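You operate a simulated robot arm through the tools that you are given. There is no shell and no other tool.

The job below is to be done with a simulated robot arm. You get a single attempt, and the scene is never put back.

## Task
Set up the strip press for its job and run the spruce rail.
Fine: pressure, dwell and shim by the press job display, only that shim at its stop; open the press air valve and leave it open for the next rail; guard stays shut, hands clear, then start button one and start button two; one stroke only; it ends flush; other knobs stay.

Only the result counts: the job must be done as asked and must still hold three seconds after the hand-in. Knocking over, shifting, dropping, spilling or breaking anything else fails it.

## Robot
A 6-joint arm with a two-finger gripper, fixed in place. Base frame: the origin is on the floor under the middle of its stand, x ahead of it, y to its left, z up; the work surface is at about z = 930. Readings come in mm, rad, newtons and seconds.
It reaches about 1637 mm from its shoulder. Its first joint turns from -2.897 to 2.897 rad. Payload 3.43 kg.
The tool frame sits at the grasp point between the pads (the TCP): z along the fingers, y along the line on which they close. The tips reach 20 mm beyond it. The gripper opens to 190 mm; its body begins 248 mm behind the TCP.
Orientation is told as [roll, pitch, yaw] about the base's x, y, z axes, in that order, counted from this pose: with the fingers straight down and closing along the base's y, the tool's x points along the base's -x, its y along +y and its z along -z.

## Interface
- The arm moves only by the tool move_arm. Its arguments are lists of equal length, an entry for each row: "jaw": the gripper command, from -1 (shut) to 1 (fully open), values between in proportion; "linear": the shift along the tool's x, y, z in units of 25 mm (1.0 is 25 mm), a list of three; "rot": the turn, a rotation vector about the tool's x, y, z in units of 5 degrees (1.0 is 5 degrees), a list of three. In form: {"jaw": [jaw, ...], "linear": [[dx, dy, dz], ...], "rot": [[ax, ay, az], ...]}. A call has 1 to 20 rows; each row shifts and turns the commanded pose from where the row before left it, along the tool's axes as they then stand. A call with a number of a shift or a turn outside -1 to 1 is refused whole. A row lasts 0.2 s, in which the tool goes at most 50 mm and 0.15 rad; a call with a longer step from one row to the next is refused whole, and so is a gripper value outside its range. A pose out of reach is approached as far as the arm can. The call stops where the force on the tool passes 60 N (or 10 N more than at its start, if that is more) or the arm is blocked; 0.2 s more then pass. The fingers move at their own pace (about 45 mm/s each) and stop on an object; they squeeze with about 45 N. The grip force told is the motor's: it shows also when the fingers shut on nothing. Time passes only in rows, and 0.2 s behind the last, so rows that do not move let the fingers close. The reply holds the time, the measured pose of the TCP, the force on the tool along the base axes, the opening and the grip force, in the units named above and with some noise, with the torque about the TCP (base axes, N m) and any sound that the robot's microphone picked up.
- Cameras (640 x 400 px; columns grow to the right, rows downward): "scene" is fixed at [215.6, -493.6, 1506.8]; the picture's right is [0.56, -0.83, 0.00], its down [-0.76, -0.51, -0.42] and it looks along [0.35, 0.23, -0.91] (base axes); focal length 214 px, centre (320, 200). "wrist" rides on the gripper at [71, -8, -288] in the tool frame; the picture's right is [0.12, 0.99, 0.00], its down [-0.96, 0.12, -0.25] and it looks along [-0.25, 0.03, 0.97] (tool axes); focal length 261 px, centre (320, 200). There is no depth. A picture from a camera that has moved, and an enlarged one, comes with that camera's place and axes in the base frame and with its lens. The place of the scene camera against the robot may be out by one fixed shift of up to 12 mm in any direction.
- grab_frame(camera): a new picture of that camera. No time passes.
- move_column(by): slides the trunk up (or, below 0, down) by that many mm; the arm rides with it, the base frame stays. It gives what a move gives, with no picture.
- enlarge(camera, box): a new picture of the part [left, top, right, bottom] of that camera's present view, enlarged. No time passes.
- job_done(): hands the job in; it is judged then, once.

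Places have to be worked out from the pictures, the camera data and where the tool is seen. Open the gripper and draw the arm clear of the work before you hand the job in, unless the task says otherwise.

The tools are called after ">>>" as name(argument=value, ...) on one line, values as JSON. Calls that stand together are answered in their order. move_arm: Moves the arm, as the interface text tells. Its arguments: {"type":"object","properties":{"jaw":{"type":"array"},"linear":{"type":"array"},"rot":{"type":"array"}},"required":["jaw","linear","rot"]} The other tools are called the same way: move_column (by) moves the trunk up or down; grab_frame (camera) takes a picture; enlarge (camera, box) takes an enlarged picture of a part of a camera's view; job_done () hands the job in.

At the start:

```text
time_s: 0.0
position: [597.2, 400.9, 1269.8]
orientation: [0.0, 0.0, 0.0]
ft_force: [0.6, 0.7, 0.2]
moment: [0.01, -0.01, -0.04]
gripper_width: 190.1
grip_force: 0.1
trunk travel left (down, up): [-175.0, 65.0]
```

scene: 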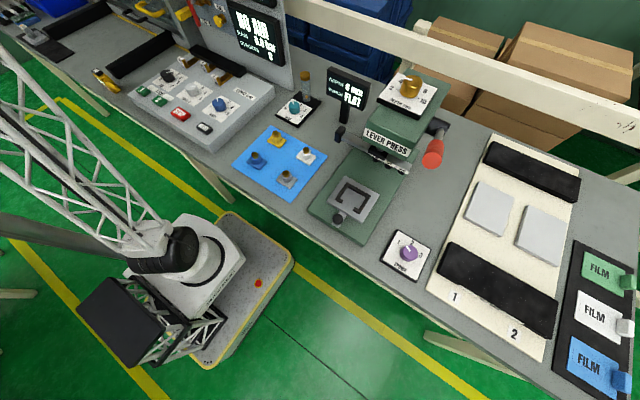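
wrist: 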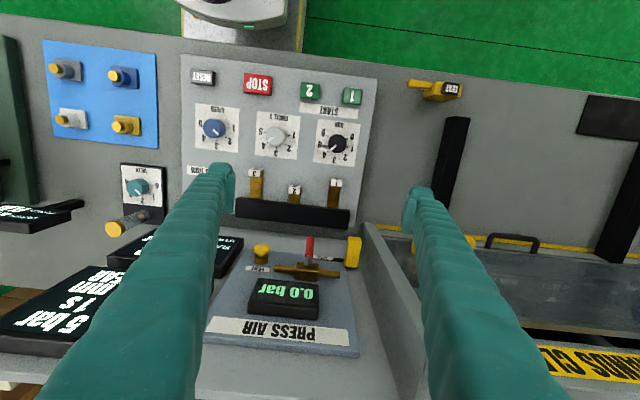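

I start by looking closely at the displays and the controls in both cameras before moving.

>>> enlarge(camera="scene", box=[100, 0, 340, 150])

>>> enlarge(camera="wrist", box=[170, 50, 400, 240])

>>> enlarge(camera="wrist", box=[0, 180, 260, 370])

>>> enlarge(camera="wrist", box=[200, 210, 400, 370])

>>> enlarge(camera="scene", box=[0, 0, 240, 150])

```text
2.67 times, centred on (220, 75) of scene
camera zoom: at [215.6, -493.6, 1506.8], right [0.56, -0.83, 0.0], down [-0.76, -0.51, -0.42], along [0.35, 0.23, -0.91], focal length 572 px, centre (587, 533)
```

zoom: 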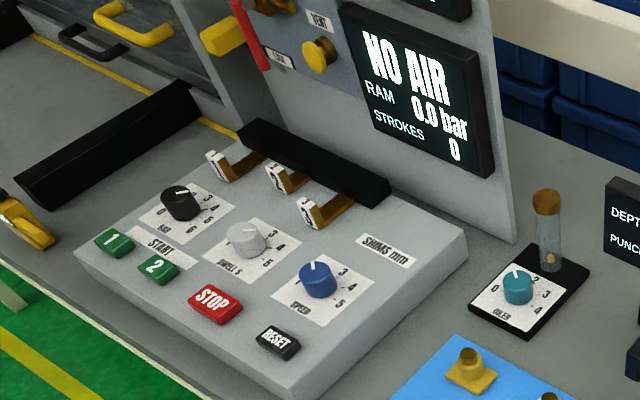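

```text
2.11 times, centred on (285, 145) of wrist
camera zoom: at [525.1, 393.3, 1558.4], right [-0.12, 0.99, 0.0], down [0.96, 0.12, 0.25], along [0.25, 0.03, -0.97], focal length 549 px, centre (394, 316)
```

zoom: 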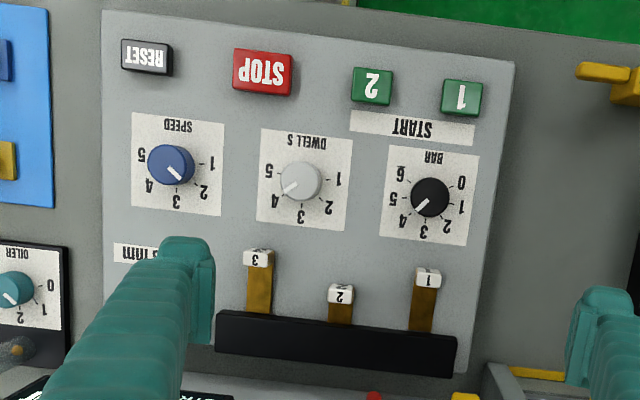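

```text
2.11 times, centred on (130, 275) of wrist
camera zoom: at [525.1, 393.3, 1558.4], right [-0.12, 0.99, 0.0], down [0.96, 0.12, 0.25], along [0.25, 0.03, -0.97], focal length 549 px, centre (720, 42)
```

zoom: 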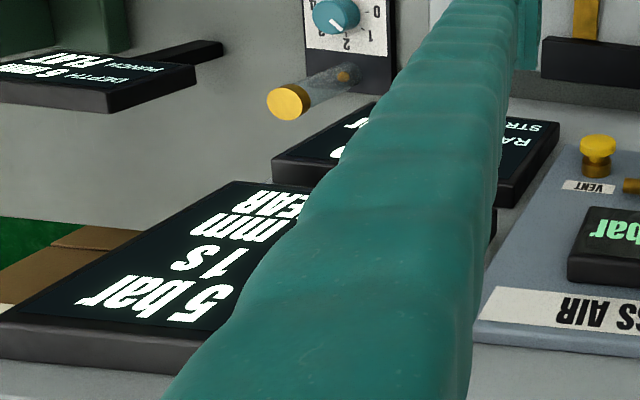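

```text
2.50 times, centred on (300, 290) of wrist
camera zoom: at [525.1, 393.3, 1558.4], right [-0.12, 0.99, 0.0], down [0.96, 0.12, 0.25], along [0.25, 0.03, -0.97], focal length 652 px, centre (370, -25)
```

zoom: 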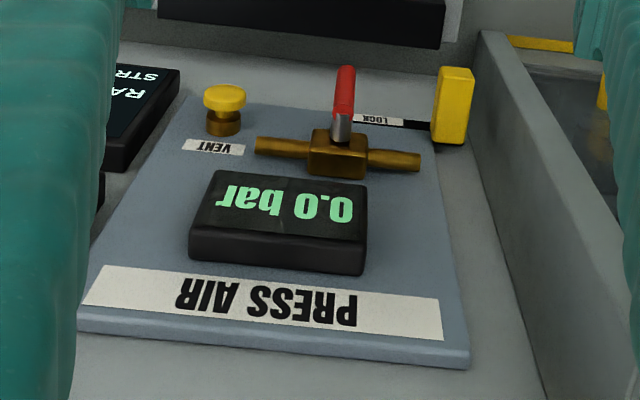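

```text
2.67 times, centred on (120, 75) of scene
camera zoom: at [215.6, -493.6, 1506.8], right [0.56, -0.83, 0.0], down [-0.76, -0.51, -0.42], along [0.35, 0.23, -0.91], focal length 572 px, centre (853, 533)
```

zoom: 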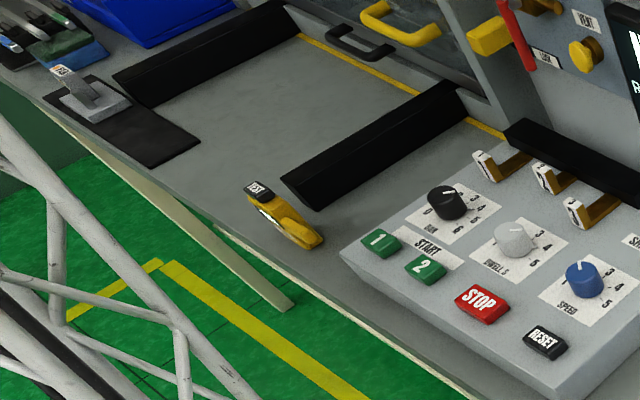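

The NO AIR status screen is readable, but the job display is hidden behind a finger. I back off, move to the right and tilt the wrist camera forward to read it.

>>> move_arm(jaw=[1, 1, 1, 1, 1, 1, 1, 1, 1, 1, 1, 1, 1, 1], linear=[[0.8, -1, 0], [0.8, -1, 0], [0.8, -1, 0], [0.8, -1, 0], [0.8, -1, 0], [0.8, -1, 0], [0.8, -1, 0], [0.8, -1, 0], [0, 0, 0], [0, 0, 0], [0, 0, 0], [0, 0, 0], [0, 0, 0], [0, 0, 0]], rot=[[0, 0, 0], [0, 0, 0], [0, 0, 0], [0, 0, 0], [0, 0, 0], [0, 0, 0], [0, 0, 0], [0, 0, 0], [0, -1, 0], [0, -1, 0], [0, -1, 0], [0, -1, 0], [0, -1, 0], [0, -1, 0]])

>>> grab_frame(camera="wrist")

>>> grab_frame(camera="scene")

```text
time_s: 3.0
position: [438.0, 201.9, 1270.6]
orientation: [0.0, -0.524, 0.001]
ft_force: [-0.4, 0.2, 0.1]
moment: [-0.1, -0.02, -0.06]
gripper_width: 189.9
grip_force: 0.0
trunk travel left (down, up): [-175.0, 65.0]
```

```text
taken
camera wrist: at [230.9, 193.2, 1484.0], right [-0.1, 0.99, -0.06], down [0.71, 0.12, 0.7], along [0.7, 0.03, -0.71], focal length 261 px, centre (320, 200)
```

wrist: 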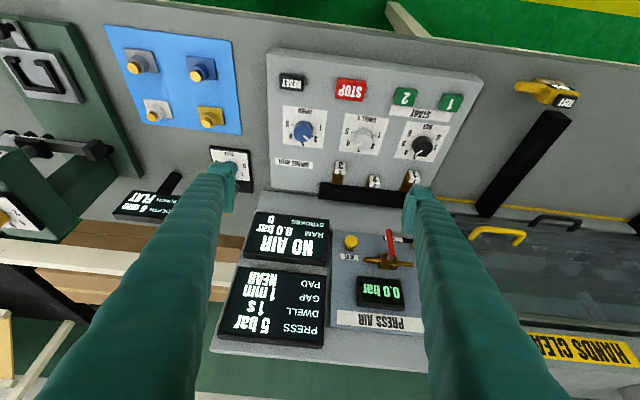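

```text
taken
```

scene: 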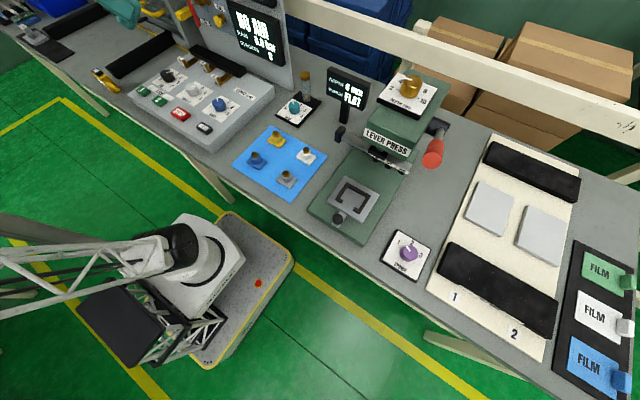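

Now the job display is in view; I enlarge it and the controls to read exactly what it asks for.

>>> enlarge(camera="wrist", box=[205, 200, 435, 360])

>>> enlarge(camera="wrist", box=[255, 40, 485, 210])

>>> enlarge(camera="wrist", box=[420, 60, 640, 400])

>>> enlarge(camera="wrist", box=[320, 210, 440, 340])

```text
2.50 times, centred on (320, 280) of wrist
camera zoom: at [230.9, 193.2, 1484.0], right [-0.1, 0.99, -0.06], down [0.71, 0.12, 0.7], along [0.7, 0.03, -0.71], focal length 652 px, centre (320, 0)
```

zoom: 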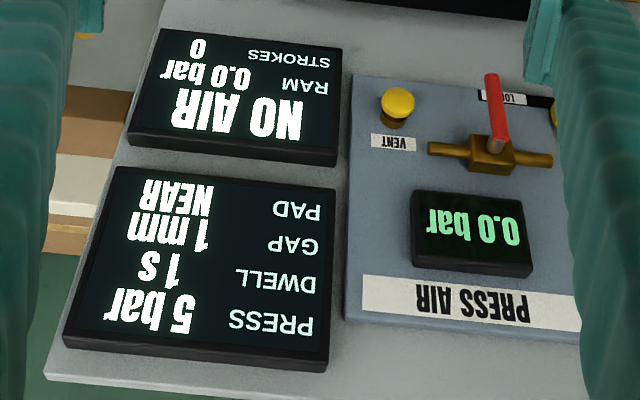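

```text
2.35 times, centred on (370, 125) of wrist
camera zoom: at [230.9, 193.2, 1484.0], right [-0.1, 0.99, -0.06], down [0.71, 0.12, 0.7], along [0.7, 0.03, -0.71], focal length 613 px, centre (202, 376)
```

zoom: 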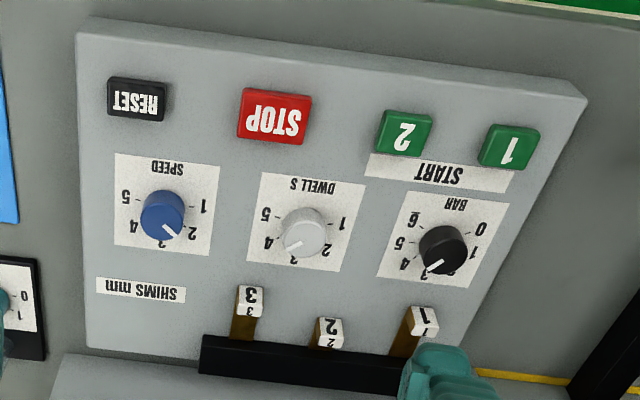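

```text
1.18 times, centred on (530, 230) of wrist
camera zoom: at [230.9, 193.2, 1484.0], right [-0.1, 0.99, -0.06], down [0.71, 0.12, 0.7], along [0.7, 0.03, -0.71], focal length 307 px, centre (73, 165)
```

zoom: 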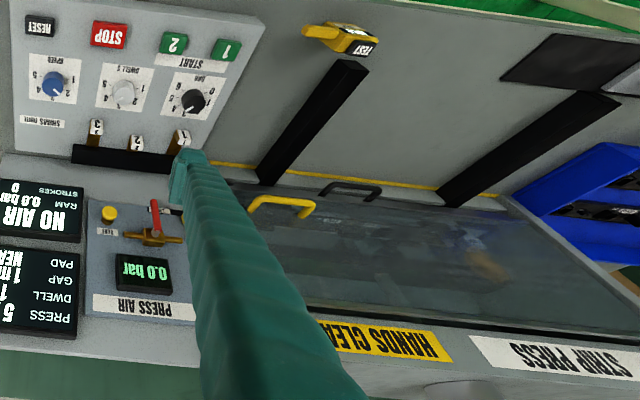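

```text
3.08 times, centred on (380, 275) of wrist
camera zoom: at [230.9, 193.2, 1484.0], right [-0.1, 0.99, -0.06], down [0.71, 0.12, 0.7], along [0.7, 0.03, -0.71], focal length 802 px, centre (135, -31)
```

zoom: 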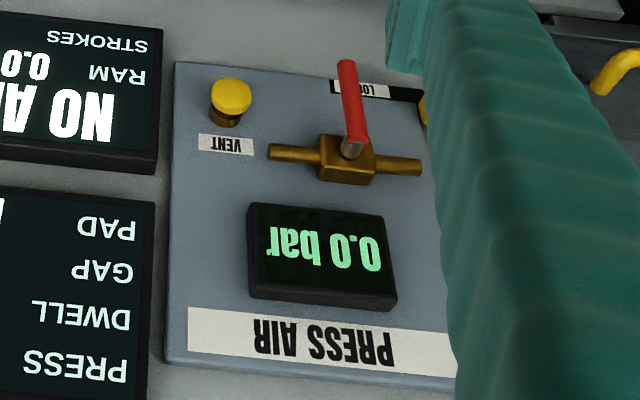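

Job display: 5 bar, dwell 1 s, gap 1 mm, pad NEAR; knobs now stand about 3.5 bar and 3.5–4 s. I move left to look at the guard, the lock at the valve, and what's inside the press.

>>> move_arm(jaw=[1, 1, 1, 1, 1, 1, 1, 1, 1, 1, 1, 1, 1, 1, 1, 1], linear=[[0, 1, 0], [0, 1, 0], [0, 1, 0], [0, 1, 0], [0, 1, 0], [0, 1, 0], [0, 1, 0], [0, 1, 0], [0, 1, 0], [0, 1, 0], [0, 1, 0], [0, 1, 0], [0, 1, 0], [0, 1, 0], [0, 1, 0], [0, 1, 0]], rot=[[0, 0, 0], [0, 0, 0], [0, 0, 0], [0, 0, 0], [0, 0, 0], [0, 0, 0], [0, 0, 0], [0, 0, 0], [0, 0, 0], [0, 0, 0], [0, 0, 0], [0, 0, 0], [0, 0, 0], [0, 0, 0], [0, 0, 0], [0, 0, 0]])

>>> grab_frame(camera="wrist")

>>> grab_frame(camera="scene")

```text
time_s: 6.4
position: [436.9, 601.9, 1269.1]
orientation: [-0.001, -0.525, 0.0]
ft_force: [-0.2, -0.5, -0.3]
moment: [0.14, 0.03, 0.05]
gripper_width: 190.1
grip_force: 0.0
trunk travel left (down, up): [-175.0, 65.0]
```

```text
taken
camera wrist: at [230.4, 593.2, 1484.6], right [-0.1, 0.99, -0.06], down [0.71, 0.12, 0.7], along [0.7, 0.03, -0.72], focal length 261 px, centre (320, 200)
```

wrist: 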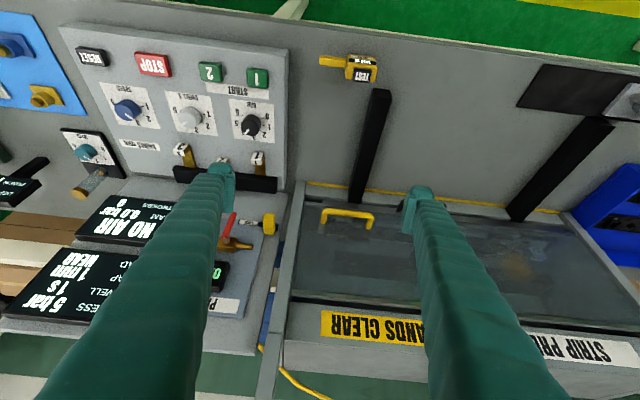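

```text
taken
```

scene: 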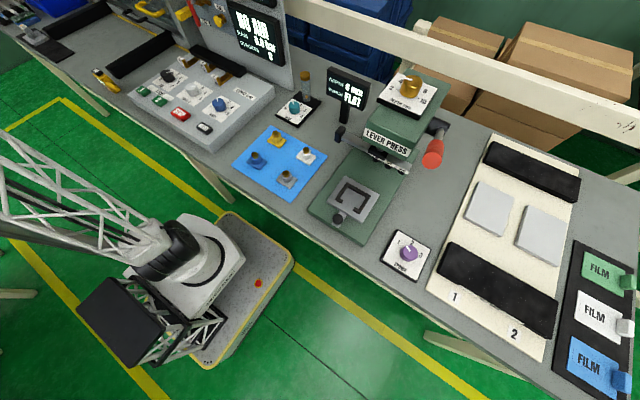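

>>> enlarge(camera="wrist", box=[270, 170, 440, 340])

>>> enlarge(camera="wrist", box=[430, 150, 640, 360])

>>> enlarge(camera="wrist", box=[160, 130, 300, 250])

>>> enlarge(camera="wrist", box=[500, 50, 640, 180])

```text
2.35 times, centred on (355, 255) of wrist
camera zoom: at [230.4, 593.2, 1484.6], right [-0.1, 0.99, -0.06], down [0.71, 0.12, 0.7], along [0.7, 0.03, -0.72], focal length 613 px, centre (238, 71)
```

zoom: 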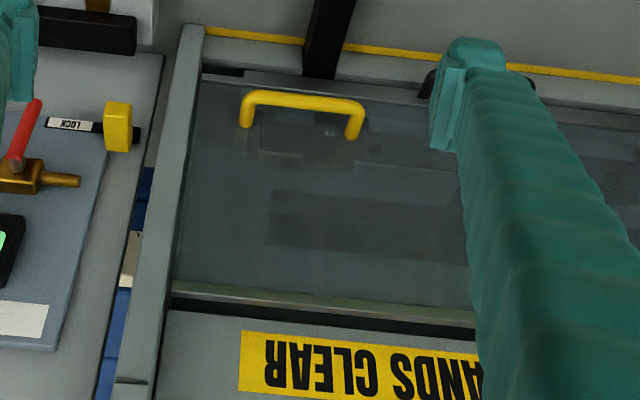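

```text
1.90 times, centred on (535, 255) of wrist
camera zoom: at [230.4, 593.2, 1484.6], right [-0.1, 0.99, -0.06], down [0.71, 0.12, 0.7], along [0.7, 0.03, -0.72], focal length 496 px, centre (-90, 95)
```

zoom: 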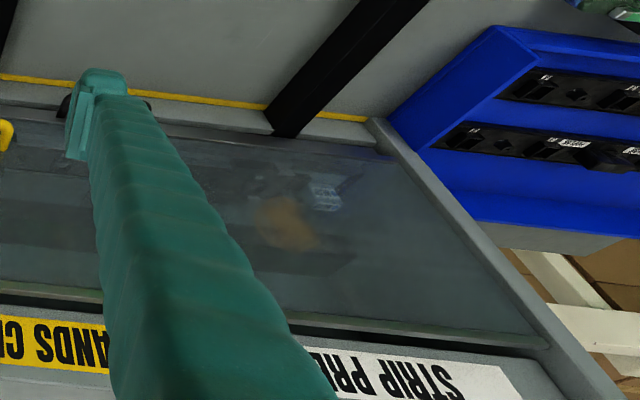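

```text
3.33 times, centred on (230, 190) of wrist
camera zoom: at [230.4, 593.2, 1484.6], right [-0.1, 0.99, -0.06], down [0.71, 0.12, 0.7], along [0.7, 0.03, -0.72], focal length 869 px, centre (620, 233)
```

zoom: 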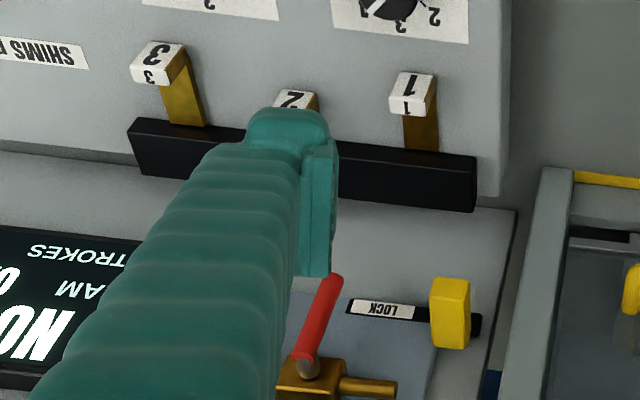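

```text
3.08 times, centred on (570, 115) of wrist
camera zoom: at [230.4, 593.2, 1484.6], right [-0.1, 0.99, -0.06], down [0.71, 0.12, 0.7], along [0.7, 0.03, -0.72], focal length 802 px, centre (-449, 462)
```

zoom: 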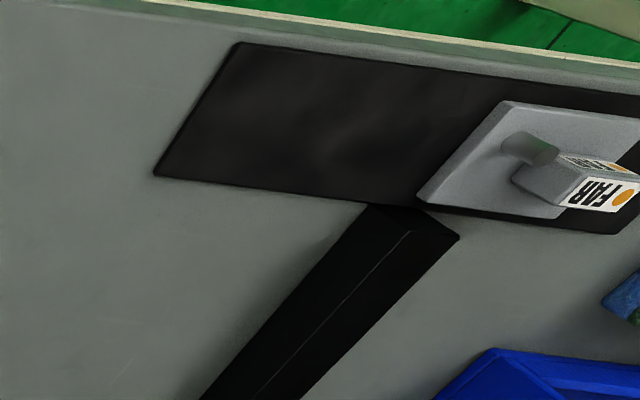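

There's a FAR pad on a mat and a blue rack on the left. I go further left and look there too.

>>> move_arm(jaw=[1, 1, 1, 1, 1, 1, 1, 1, 1, 1, 1, 1, 1, 1], linear=[[0, 1, 0], [0, 1, 0], [0, 1, 0], [0, 1, 0], [0, 1, 0], [0, 1, 0], [0, 1, 0], [0, 1, 0], [0, 1, 0], [0, 1, 0], [0, 1, 0], [0, 1, 0], [0, 1, 0], [0, 1, 0]], rot=[[0, 0, 0], [0, 0, 0], [0, 0, 0], [0, 0, 0], [0, 0, 0], [0, 0, 0], [0, 0, 0], [0, 0, 0], [0, 0, 0], [0, 0, 0], [0, 0, 0], [0, 0, 0], [0, 0, 0], [0, 0, 0]])

>>> grab_frame(camera="wrist")

>>> enlarge(camera="wrist", box=[120, 120, 420, 320])

>>> enlarge(camera="wrist", box=[320, 40, 640, 240])

```text
time_s: 9.4
position: [429.4, 902.5, 1250.6]
orientation: [0.003, -0.523, -0.001]
ft_force: [-0.4, -0.3, 0.3]
moment: [0.07, 0.01, 0.02]
gripper_width: 190.2
grip_force: 0.0
out of reach, approached as far as the arm can: row 12, 13, 14
trunk travel left (down, up): [-175.0, 65.0]
```

```text
taken
camera wrist: at [222.3, 894.4, 1465.0], right [-0.1, 0.99, -0.06], down [0.71, 0.12, 0.7], along [0.7, 0.03, -0.72], focal length 261 px, centre (320, 200)
```

wrist: 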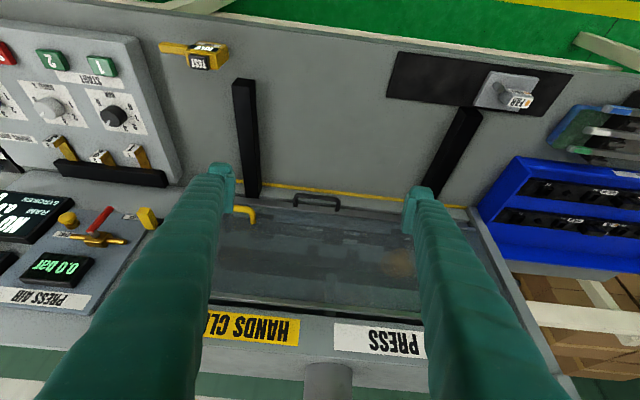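

```text
2.00 times, centred on (270, 220) of wrist
camera zoom: at [222.3, 894.4, 1465.0], right [-0.1, 0.99, -0.06], down [0.71, 0.12, 0.7], along [0.7, 0.03, -0.72], focal length 521 px, centre (420, 160)
```

zoom: 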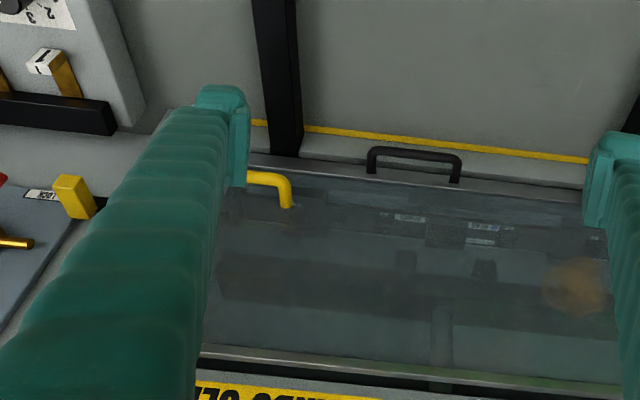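

```text
2.00 times, centred on (480, 140) of wrist
camera zoom: at [222.3, 894.4, 1465.0], right [-0.1, 0.99, -0.06], down [0.71, 0.12, 0.7], along [0.7, 0.03, -0.72], focal length 521 px, centre (0, 320)
```

zoom: 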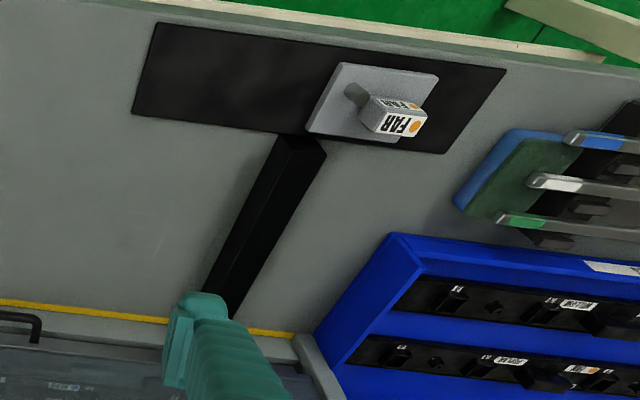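

Something labelled sits behind the guard. I bring the camera lower and tilt it nearer horizontal to look through the guard into the press.

>>> move_arm(jaw=[1, 1, 1, 1, 1, 1, 1, 1, 1, 1, 1], linear=[[0, -1, 0], [0, -1, 0], [0, -1, 0], [0, -1, 0], [0, -1, 0], [0, 0, 0], [0, 0, 0], [0, 0, 0], [0, 0, 0], [0, 0, 0], [0, 0, 0]], rot=[[0, 0, 0], [0, -1, 0], [0, -1, 0], [0, -1, 0], [0, -1, 0], [0, -1, 0], [0, -1, 0], [0, 0, 0], [0, 0, 0], [0, 0, 0], [0, 0, 0]])

>>> grab_frame(camera="wrist")

```text
time_s: 12.0
position: [457.9, 797.9, 1186.3]
orientation: [-0.158, -1.044, 0.1]
ft_force: [-0.7, -0.9, 0.1]
moment: [-0.01, -0.05, 0.06]
gripper_width: 190.0
grip_force: 0.1
trunk travel left (down, up): [-175.0, 65.0]
stopped in row 11: the arm was blocked; the commanded pose is now the measured one
```

```text
taken
camera wrist: at [172.6, 806.1, 1269.9], right [-0.02, 0.98, -0.18], down [0.27, 0.18, 0.94], along [0.96, -0.03, -0.27], focal length 261 px, centre (320, 200)
```

wrist: 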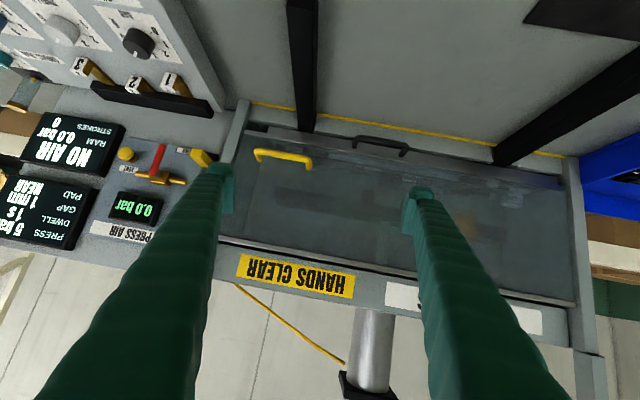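

>>> enlarge(camera="wrist", box=[220, 110, 420, 280])

>>> enlarge(camera="wrist", box=[420, 130, 600, 310])

>>> grab_frame(camera="scene")

```text
2.35 times, centred on (320, 195) of wrist
camera zoom: at [172.6, 806.1, 1269.9], right [-0.02, 0.98, -0.18], down [0.27, 0.18, 0.94], along [0.96, -0.03, -0.27], focal length 613 px, centre (320, 212)
```

zoom: 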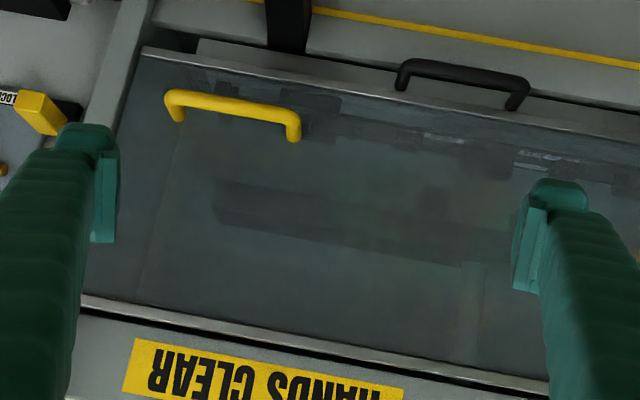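

```text
2.22 times, centred on (510, 220) of wrist
camera zoom: at [172.6, 806.1, 1269.9], right [-0.02, 0.98, -0.18], down [0.27, 0.18, 0.94], along [0.96, -0.03, -0.27], focal length 579 px, centre (-102, 156)
```

zoom: 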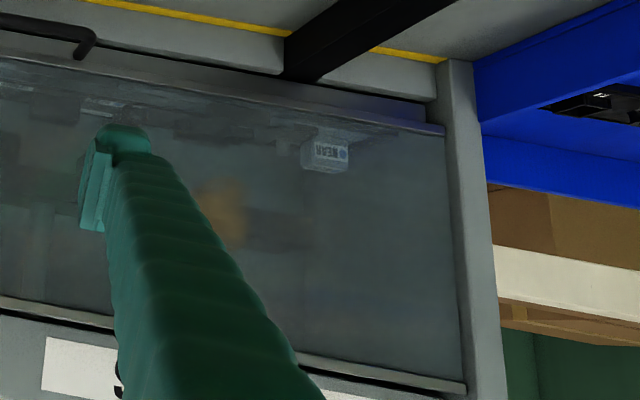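

```text
taken
```

scene: 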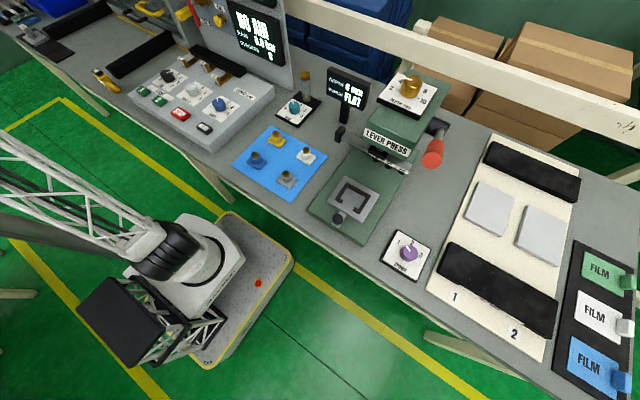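

The NEAR pad (blue dot) is already in the press behind the shut guard, so nothing needs loading. I bring the gripper back to vertical and then go above the console for a closer look at knobs, shims and buttons.

>>> move_arm(jaw=[1, 1, 1, 1, 1, 1, 1, 1, 1, 1, 1, 1, 1, 1, 1, 1], linear=[[0, 0, 0], [0, 0, 0], [0, 0, 0], [0, 0, 0], [0, 0, 0], [0, 0, 0], [0, 0, 0], [0, 0, 0], [0, 0, 0], [0, 0, 0], [0, 0, 0], [0, 0, 0], [0, 0, 0], [0, 0, 0], [0, 0, 0], [0, 0, 0]], rot=[[-0.9, 0, 0], [-0.91, 0, 0], [0, 1, 0], [0, 1, 0], [0, 1, 0], [0, 1, 0], [0, 1, 0], [0, 1, 0], [0, 1, 0], [0, 1, 0], [0, 1, 0], [0, 1, 0], [0, 1, 0], [0, 0.96, 0], [0, 0, 0.57], [0, 0, 0.57]])

```text
time_s: 15.4
position: [452.8, 797.7, 1192.0]
orientation: [0.008, 0.001, 0.009]
ft_force: [0.5, 0.2, 0.2]
moment: [0.0, -0.04, 0.0]
gripper_width: 189.9
grip_force: 0.2
trunk travel left (down, up): [-175.0, 65.0]
```

>>> move_arm(jaw=[1, 1, 1, 1, 1, 1, 1, 1, 1, 1, 1, 1, 1, 1, 1, 1, 1], linear=[[-0.25, -0.984, 0.1], [-0.25, -0.984, 0.1], [-0.25, -0.984, 0.1], [-0.25, -0.984, 0.1], [-0.25, -0.984, 0.1], [-0.25, -0.984, 0.1], [-0.25, -0.984, 0.1], [-0.25, -0.984, 0.1], [-0.25, -0.984, 0.1], [-0.25, -0.984, 0.1], [-0.25, -0.984, 0.1], [-0.25, -0.984, 0.1], [-0.25, -0.984, 0.1], [-0.25, -0.984, 0.1], [-0.25, -0.984, 0.1], [-0.25, -0.984, 0.1], [-0.25, -0.984, 0.1]], rot=[[0, 0, 0], [0, 0, 0], [0, 0, 0], [0, 0, 0], [0, 0, 0], [0, 0, 0], [0, 0, 0], [0, 0, 0], [0, 0, 0], [0, 0, 0], [0, 0, 0], [0, 0, 0], [0, 0, 0], [0, 0, 0], [0, 0, 0], [0, 0, 0], [0, 0, 0]])

>>> grab_frame(camera="wrist")

>>> grab_frame(camera="scene")

```text
time_s: 19.0
position: [562.4, 381.9, 1146.4]
orientation: [0.007, 0.001, 0.008]
ft_force: [0.0, 1.1, 0.6]
moment: [-0.09, 0.01, 0.0]
gripper_width: 190.1
grip_force: 0.2
trunk travel left (down, up): [-175.0, 65.0]
```

```text
taken
camera wrist: at [491.0, 370.6, 1434.3], right [-0.13, 0.99, 0.01], down [0.96, 0.12, 0.25], along [0.24, 0.04, -0.97], focal length 261 px, centre (320, 200)
```

wrist: 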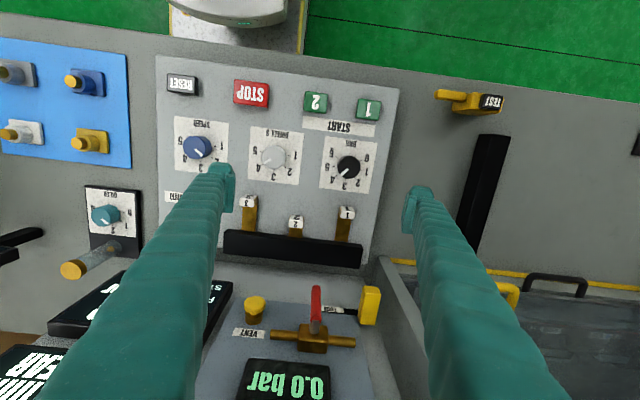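

```text
taken
```

scene: 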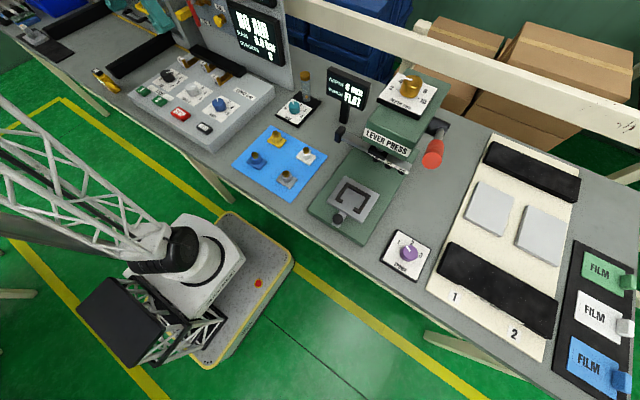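

>>> enlarge(camera="wrist", box=[160, 70, 390, 214])

>>> enlarge(camera="wrist", box=[225, 180, 385, 280])

>>> enlarge(camera="wrist", box=[225, 270, 405, 390])

>>> enlarge(camera="wrist", box=[430, 70, 530, 140])

>>> enlarge(camera="scene", box=[120, 40, 290, 150])

>>> enlarge(camera="scene", box=[90, 0, 280, 100])

```text
2.78 times, centred on (275, 142) of wrist
camera zoom: at [491.0, 370.6, 1434.3], right [-0.13, 0.99, 0.01], down [0.96, 0.12, 0.25], along [0.24, 0.04, -0.97], focal length 724 px, centre (445, 361)
```

zoom: 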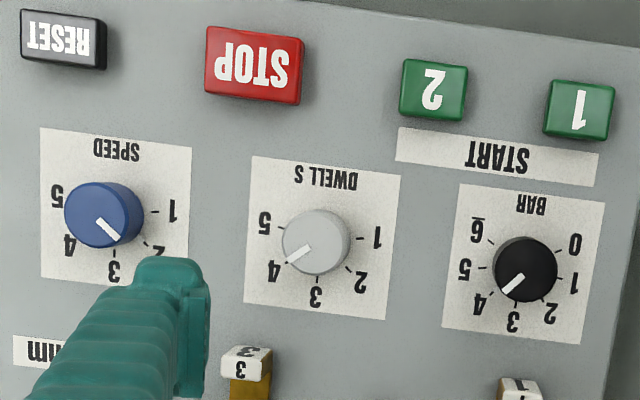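

```text
4.00 times, centred on (305, 230) of wrist
camera zoom: at [491.0, 370.6, 1434.3], right [-0.13, 0.99, 0.01], down [0.96, 0.12, 0.25], along [0.24, 0.04, -0.97], focal length 1043 px, centre (380, 80)
```

zoom: 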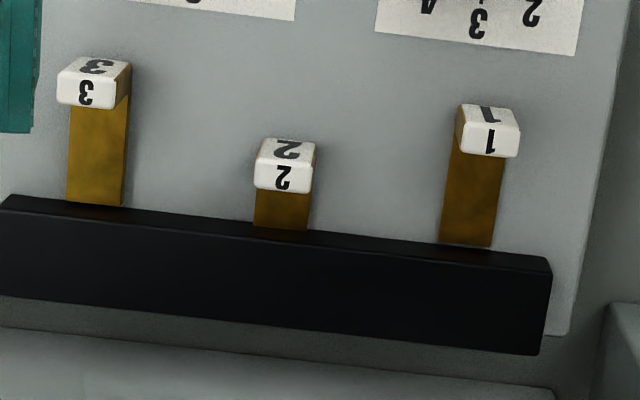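

```text
3.33 times, centred on (315, 330) of wrist
camera zoom: at [491.0, 370.6, 1434.3], right [-0.13, 0.99, 0.01], down [0.96, 0.12, 0.25], along [0.24, 0.04, -0.97], focal length 869 px, centre (337, -233)
```

zoom: 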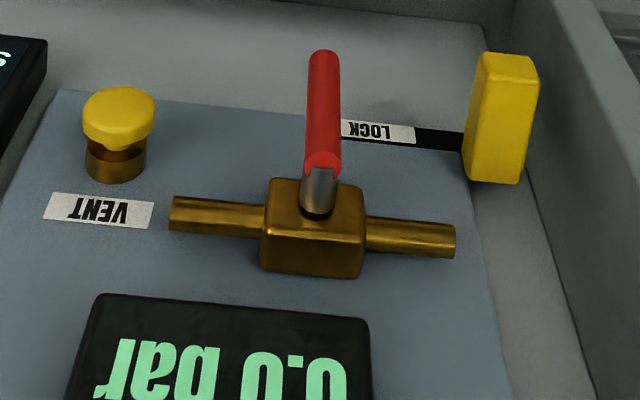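

```text
5.71 times, centred on (480, 105) of wrist
camera zoom: at [491.0, 370.6, 1434.3], right [-0.13, 0.99, 0.01], down [0.96, 0.12, 0.25], along [0.24, 0.04, -0.97], focal length 1489 px, centre (-594, 743)
```

zoom: 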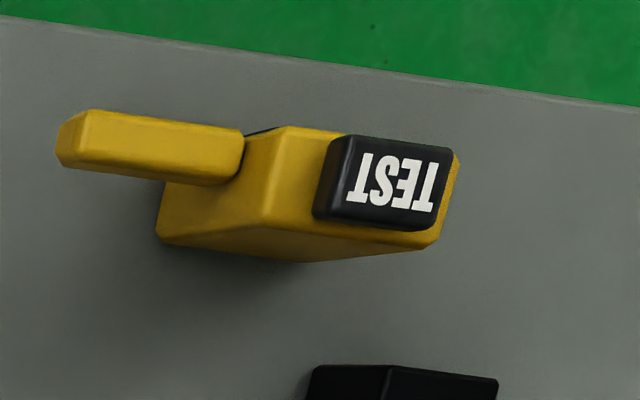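

```text
3.64 times, centred on (205, 95) of scene
camera zoom: at [215.6, -493.6, 1506.8], right [0.56, -0.83, 0.0], down [-0.76, -0.51, -0.42], along [0.35, 0.23, -0.91], focal length 780 px, centre (738, 582)
```

zoom: 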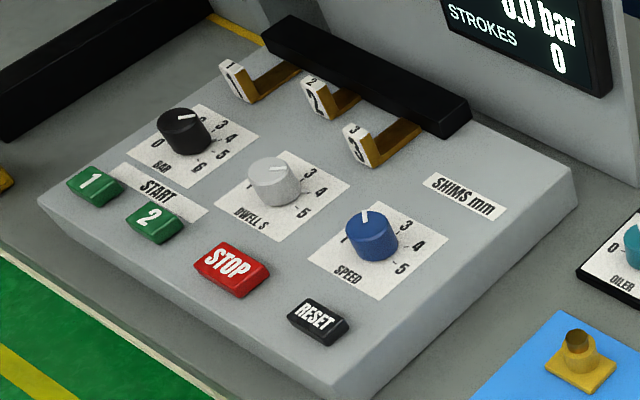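

```text
3.37 times, centred on (185, 50) of scene
camera zoom: at [215.6, -493.6, 1506.8], right [0.56, -0.83, 0.0], down [-0.76, -0.51, -0.42], along [0.35, 0.23, -0.91], focal length 722 px, centre (775, 705)
```

zoom: 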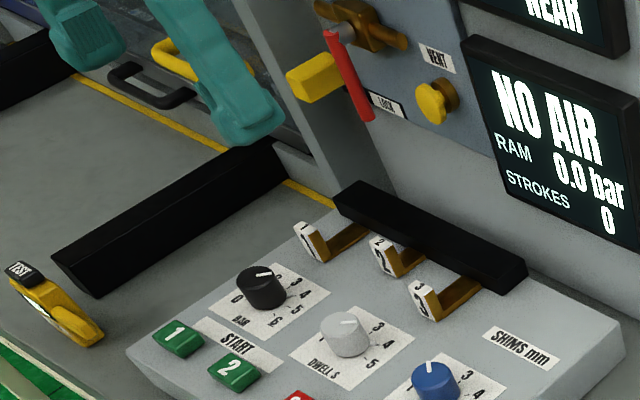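

Shims 1 and 3 are pulled out, shim 2 is in; the valve handle stands crosswise (shut) and there's a yellow lock slide to the left of it. I square the tool up and take two parallel views, so I can place every control accurately.

>>> move_arm(jaw=[1, 1, 1, 1, 1, 1], linear=[[0, 0, 0], [0.82, 0.48, 0], [0.82, 0.48, 0], [0.82, 0.48, 0], [0.82, 0.48, 0], [0, 0, 0]], rot=[[0.08, -0.01, 0.09], [0, 0, 0], [0, 0, 0], [0, 0, 0], [0, 0, 0], [0, 0, 0]])

>>> grab_frame(camera="wrist")

>>> enlarge(camera="wrist", box=[200, 100, 360, 200])

>>> enlarge(camera="wrist", box=[200, 180, 360, 280])

>>> enlarge(camera="wrist", box=[230, 280, 390, 380])

```text
time_s: 20.4
position: [480.9, 429.4, 1147.4]
orientation: [-0.001, 0.003, 0.003]
ft_force: [-0.1, 0.3, -0.1]
moment: [-0.01, 0.0, 0.01]
gripper_width: 190.0
grip_force: 0.1
trunk travel left (down, up): [-175.0, 65.0]
```

```text
taken
camera wrist: at [408.2, 420.6, 1434.4], right [-0.12, 0.99, 0.0], down [0.96, 0.12, 0.25], along [0.24, 0.03, -0.97], focal length 261 px, centre (320, 200)
```

wrist: 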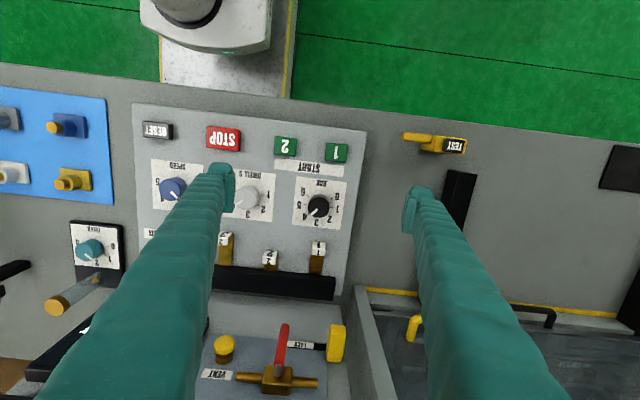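

```text
4.00 times, centred on (280, 150) of wrist
camera zoom: at [408.2, 420.6, 1434.4], right [-0.12, 0.99, 0.0], down [0.96, 0.12, 0.25], along [0.24, 0.03, -0.97], focal length 1043 px, centre (480, 400)
```

zoom: 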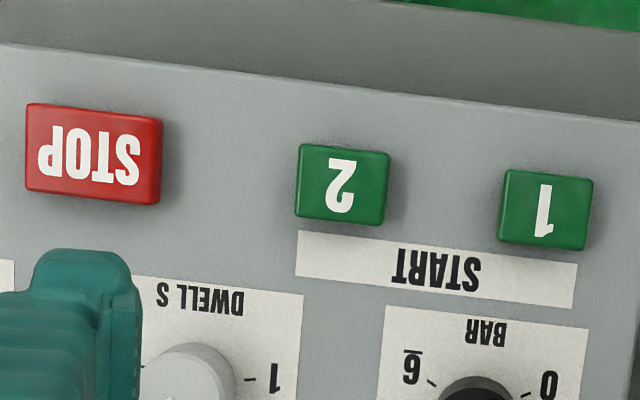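

```text
4.00 times, centred on (280, 230) of wrist
camera zoom: at [408.2, 420.6, 1434.4], right [-0.12, 0.99, 0.0], down [0.96, 0.12, 0.25], along [0.24, 0.03, -0.97], focal length 1043 px, centre (480, 80)
```

zoom: 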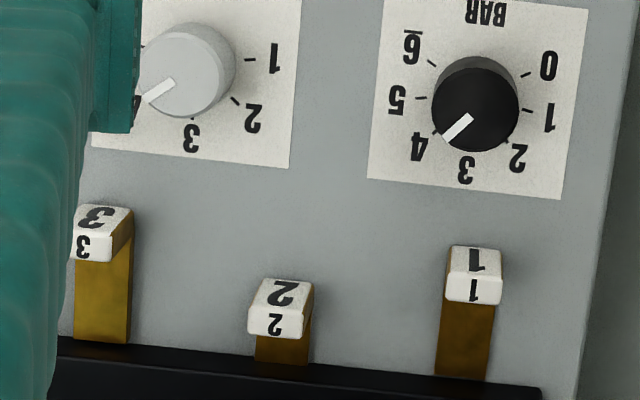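

```text
4.00 times, centred on (310, 330) of wrist
camera zoom: at [408.2, 420.6, 1434.4], right [-0.12, 0.99, 0.0], down [0.96, 0.12, 0.25], along [0.24, 0.03, -0.97], focal length 1043 px, centre (360, -320)
```

zoom: 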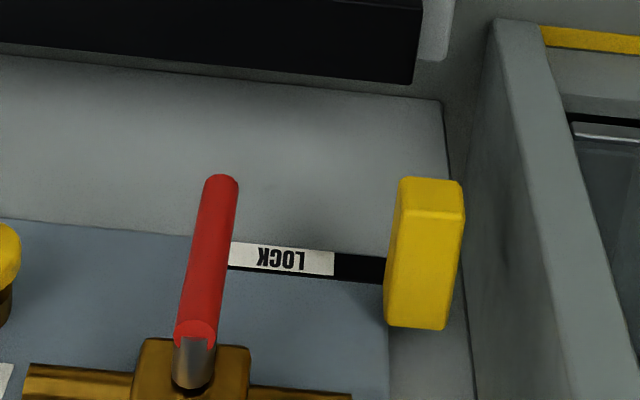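

>>> move_arm(jaw=[1, 1, 1, 1, 1, 1, 1], linear=[[-0.96, 0, 0], [-0.96, 0, 0], [-0.96, 0, 0], [-0.96, 0, 0], [-0.96, 0, 0], [-0.96, 0, 0], [0, 0, 0]], rot=[[0, 0, 0], [0, 0, 0], [0, 0, 0], [0, 0, 0], [0, 0, 0], [0, 0, 0], [0, 0, 0]])

>>> grab_frame(camera="wrist")

>>> enlarge(camera="wrist", box=[200, 40, 360, 140])

>>> enlarge(camera="wrist", box=[200, 120, 360, 220])

>>> enlarge(camera="wrist", box=[230, 220, 390, 320])

```text
time_s: 22.0
position: [623.9, 429.9, 1146.0]
orientation: [-0.001, 0.001, 0.001]
ft_force: [0.4, 0.7, -0.4]
moment: [-0.04, 0.02, 0.01]
gripper_width: 189.9
grip_force: 0.1
trunk travel left (down, up): [-175.0, 65.0]
```

```text
taken
camera wrist: at [552.3, 420.5, 1434.2], right [-0.12, 0.99, 0.0], down [0.96, 0.12, 0.25], along [0.24, 0.03, -0.97], focal length 261 px, centre (320, 200)
```

wrist: 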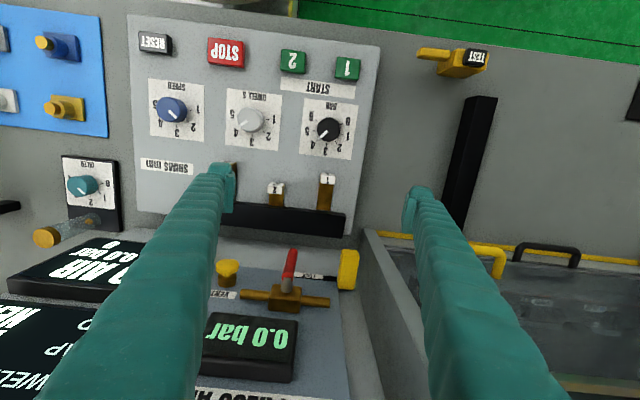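

```text
4.00 times, centred on (280, 90) of wrist
camera zoom: at [552.3, 420.5, 1434.2], right [-0.12, 0.99, 0.0], down [0.96, 0.12, 0.25], along [0.24, 0.03, -0.97], focal length 1043 px, centre (480, 640)
```

zoom: 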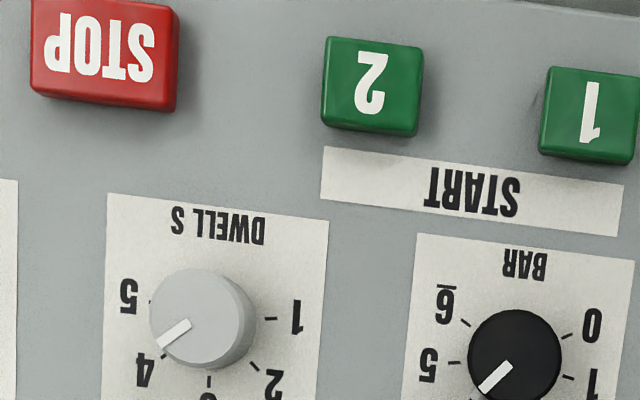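

```text
4.00 times, centred on (280, 170) of wrist
camera zoom: at [552.3, 420.5, 1434.2], right [-0.12, 0.99, 0.0], down [0.96, 0.12, 0.25], along [0.24, 0.03, -0.97], focal length 1043 px, centre (480, 320)
```

zoom: 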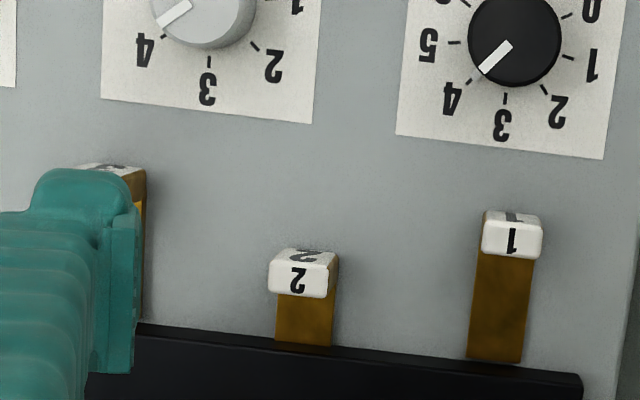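

```text
4.00 times, centred on (310, 270) of wrist
camera zoom: at [552.3, 420.5, 1434.2], right [-0.12, 0.99, 0.0], down [0.96, 0.12, 0.25], along [0.24, 0.03, -0.97], focal length 1043 px, centre (360, -80)
```

zoom: 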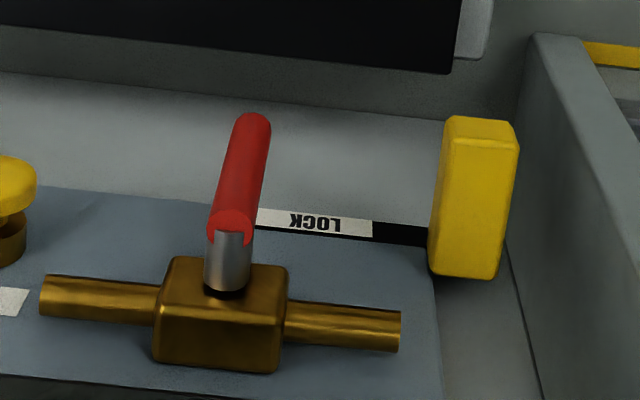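

Two-view placing gives: BAR knob at about (542, 435, top 959), DWELL knob at (542, 296), console surface about 931, START 1 at (435, 456), START 2 at (436, 360), shim tags at y = 445 / 351 / 256 (x = 630, 659, 631), valve hub at (739, 400, 1121). I go above the BAR knob with the gripper partly closed and check alignment.

>>> move_arm(jaw=[-0.2, -0.2, -0.2, -0.2, -0.2, -0.2, -0.2, -0.2, -0.2, -0.2], linear=[[0.82, 0.05, 0], [0.82, 0.05, 0], [0.82, 0.05, 0], [0.82, 0.05, 0], [0, 0, 1], [0, 0, 1], [0, 0, 1], [0, 0, 1], [0, 0, 1], [0, 0, 0]], rot=[[0, 0, 0], [0, 0, 0], [0, 0, 0], [0, 0, 0], [0, 0, 0], [0, 0, 0], [0, 0, 0], [0, 0, 0], [0, 0, 0], [0, 0, 0]])

>>> grab_frame(camera="wrist")

>>> enlarge(camera="wrist", box=[230, 110, 390, 210])

>>> enlarge(camera="scene", box=[120, 20, 280, 120])

```text
time_s: 24.2
position: [541.1, 434.2, 1021.3]
orientation: [-0.001, 0.001, 0.002]
ft_force: [-0.4, -0.7, -0.1]
moment: [-0.03, 0.01, -0.03]
gripper_width: 75.8
grip_force: 0.2
trunk travel left (down, up): [-175.0, 65.0]
```

```text
taken
camera wrist: at [469.7, 425.1, 1309.3], right [-0.12, 0.99, 0.0], down [0.96, 0.12, 0.25], along [0.24, 0.03, -0.97], focal length 261 px, centre (320, 200)
```

wrist: 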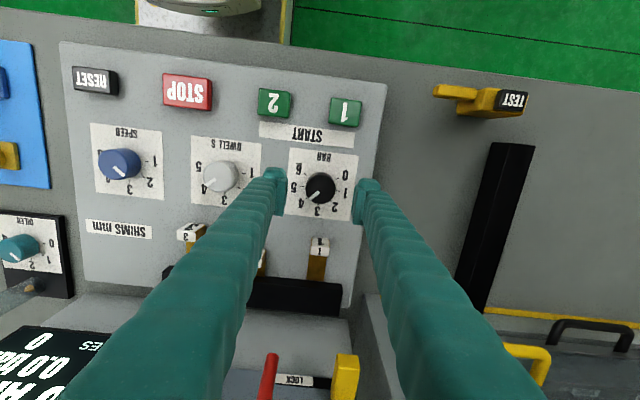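

```text
4.00 times, centred on (310, 160) of wrist
camera zoom: at [469.7, 425.1, 1309.3], right [-0.12, 0.99, 0.0], down [0.96, 0.12, 0.25], along [0.24, 0.03, -0.97], focal length 1043 px, centre (360, 360)
```

zoom: 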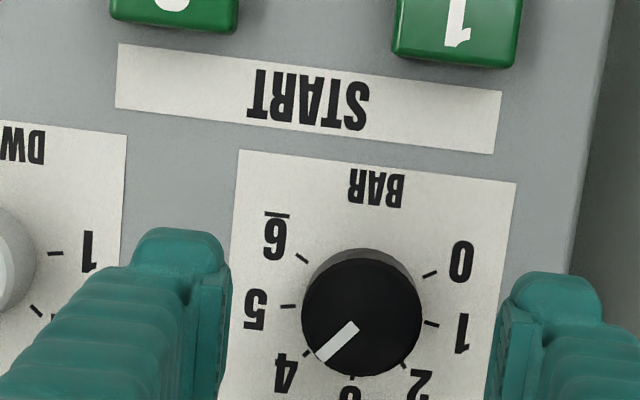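

```text
4.00 times, centred on (200, 70) of scene
camera zoom: at [215.6, -493.6, 1506.8], right [0.56, -0.83, 0.0], down [-0.76, -0.51, -0.42], along [0.35, 0.23, -0.91], focal length 858 px, centre (800, 720)
```

zoom: 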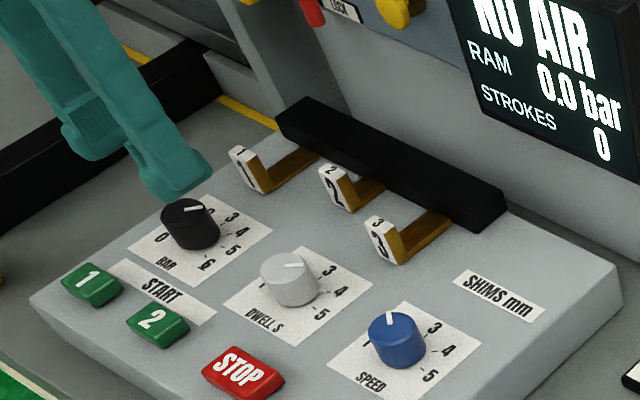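

The knob centre computes to (543, 435), right between the fingers, and its mark points at 4. I lower to grip height (tips about 8 mm above the panel) and close on the knob.

>>> move_arm(jaw=[-0.2, -0.2, -0.2, -0.2, -0.2, -1, -1, -1, -1, -1], linear=[[-0.07, 0.02, 0.8], [0, 0, 0.6], [0, 0, 0.6], [0, 0, 0.5], [0, 0, 0], [0, 0, 0], [0, 0, 0], [0, 0, 0], [0, 0, 0], [0, 0, 0]], rot=[[0, 0, 0], [0, 0, 0], [0, 0, 0], [0, 0, 0], [0, 0, 0], [0, 0, 0], [0, 0, 0], [0, 0, 0], [0, 0, 0], [0, 0, 0]])

>>> enlarge(camera="wrist", box=[230, 100, 390, 200])

>>> enlarge(camera="scene", box=[120, 20, 280, 120])

```text
time_s: 26.4
position: [543.6, 434.7, 958.3]
orientation: [0.0, 0.001, 0.002]
ft_force: [1.2, 3.2, -1.3]
moment: [0.02, -0.01, -0.02]
gripper_width: 40.5
grip_force: 44.9
trunk travel left (down, up): [-175.0, 65.0]
```

```text
4.00 times, centred on (310, 150) of wrist
camera zoom: at [471.2, 426.1, 1246.7], right [-0.12, 0.99, 0.0], down [0.96, 0.12, 0.25], along [0.24, 0.03, -0.97], focal length 1043 px, centre (360, 400)
```

zoom: 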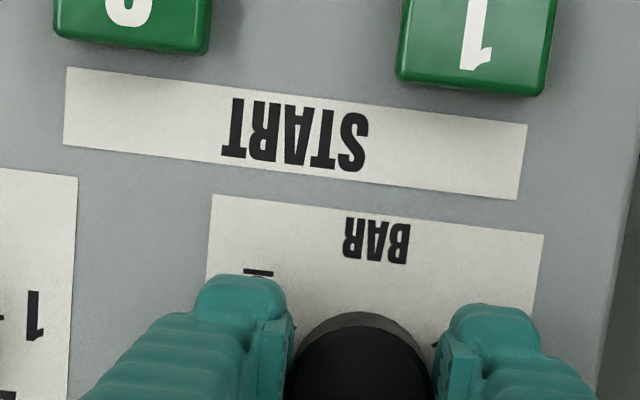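

```text
4.00 times, centred on (200, 70) of scene
camera zoom: at [215.6, -493.6, 1506.8], right [0.56, -0.83, 0.0], down [-0.76, -0.51, -0.42], along [0.35, 0.23, -0.91], focal length 858 px, centre (800, 720)
```

zoom: 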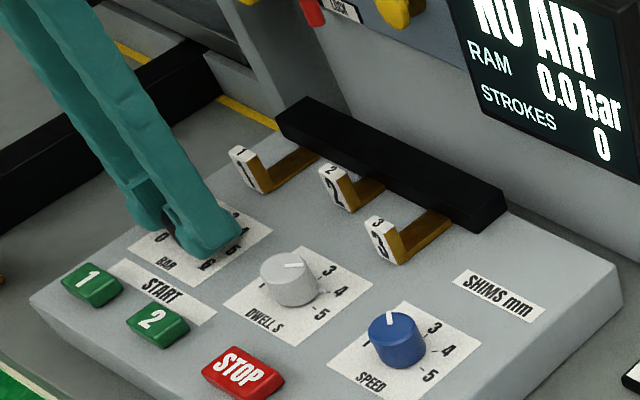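

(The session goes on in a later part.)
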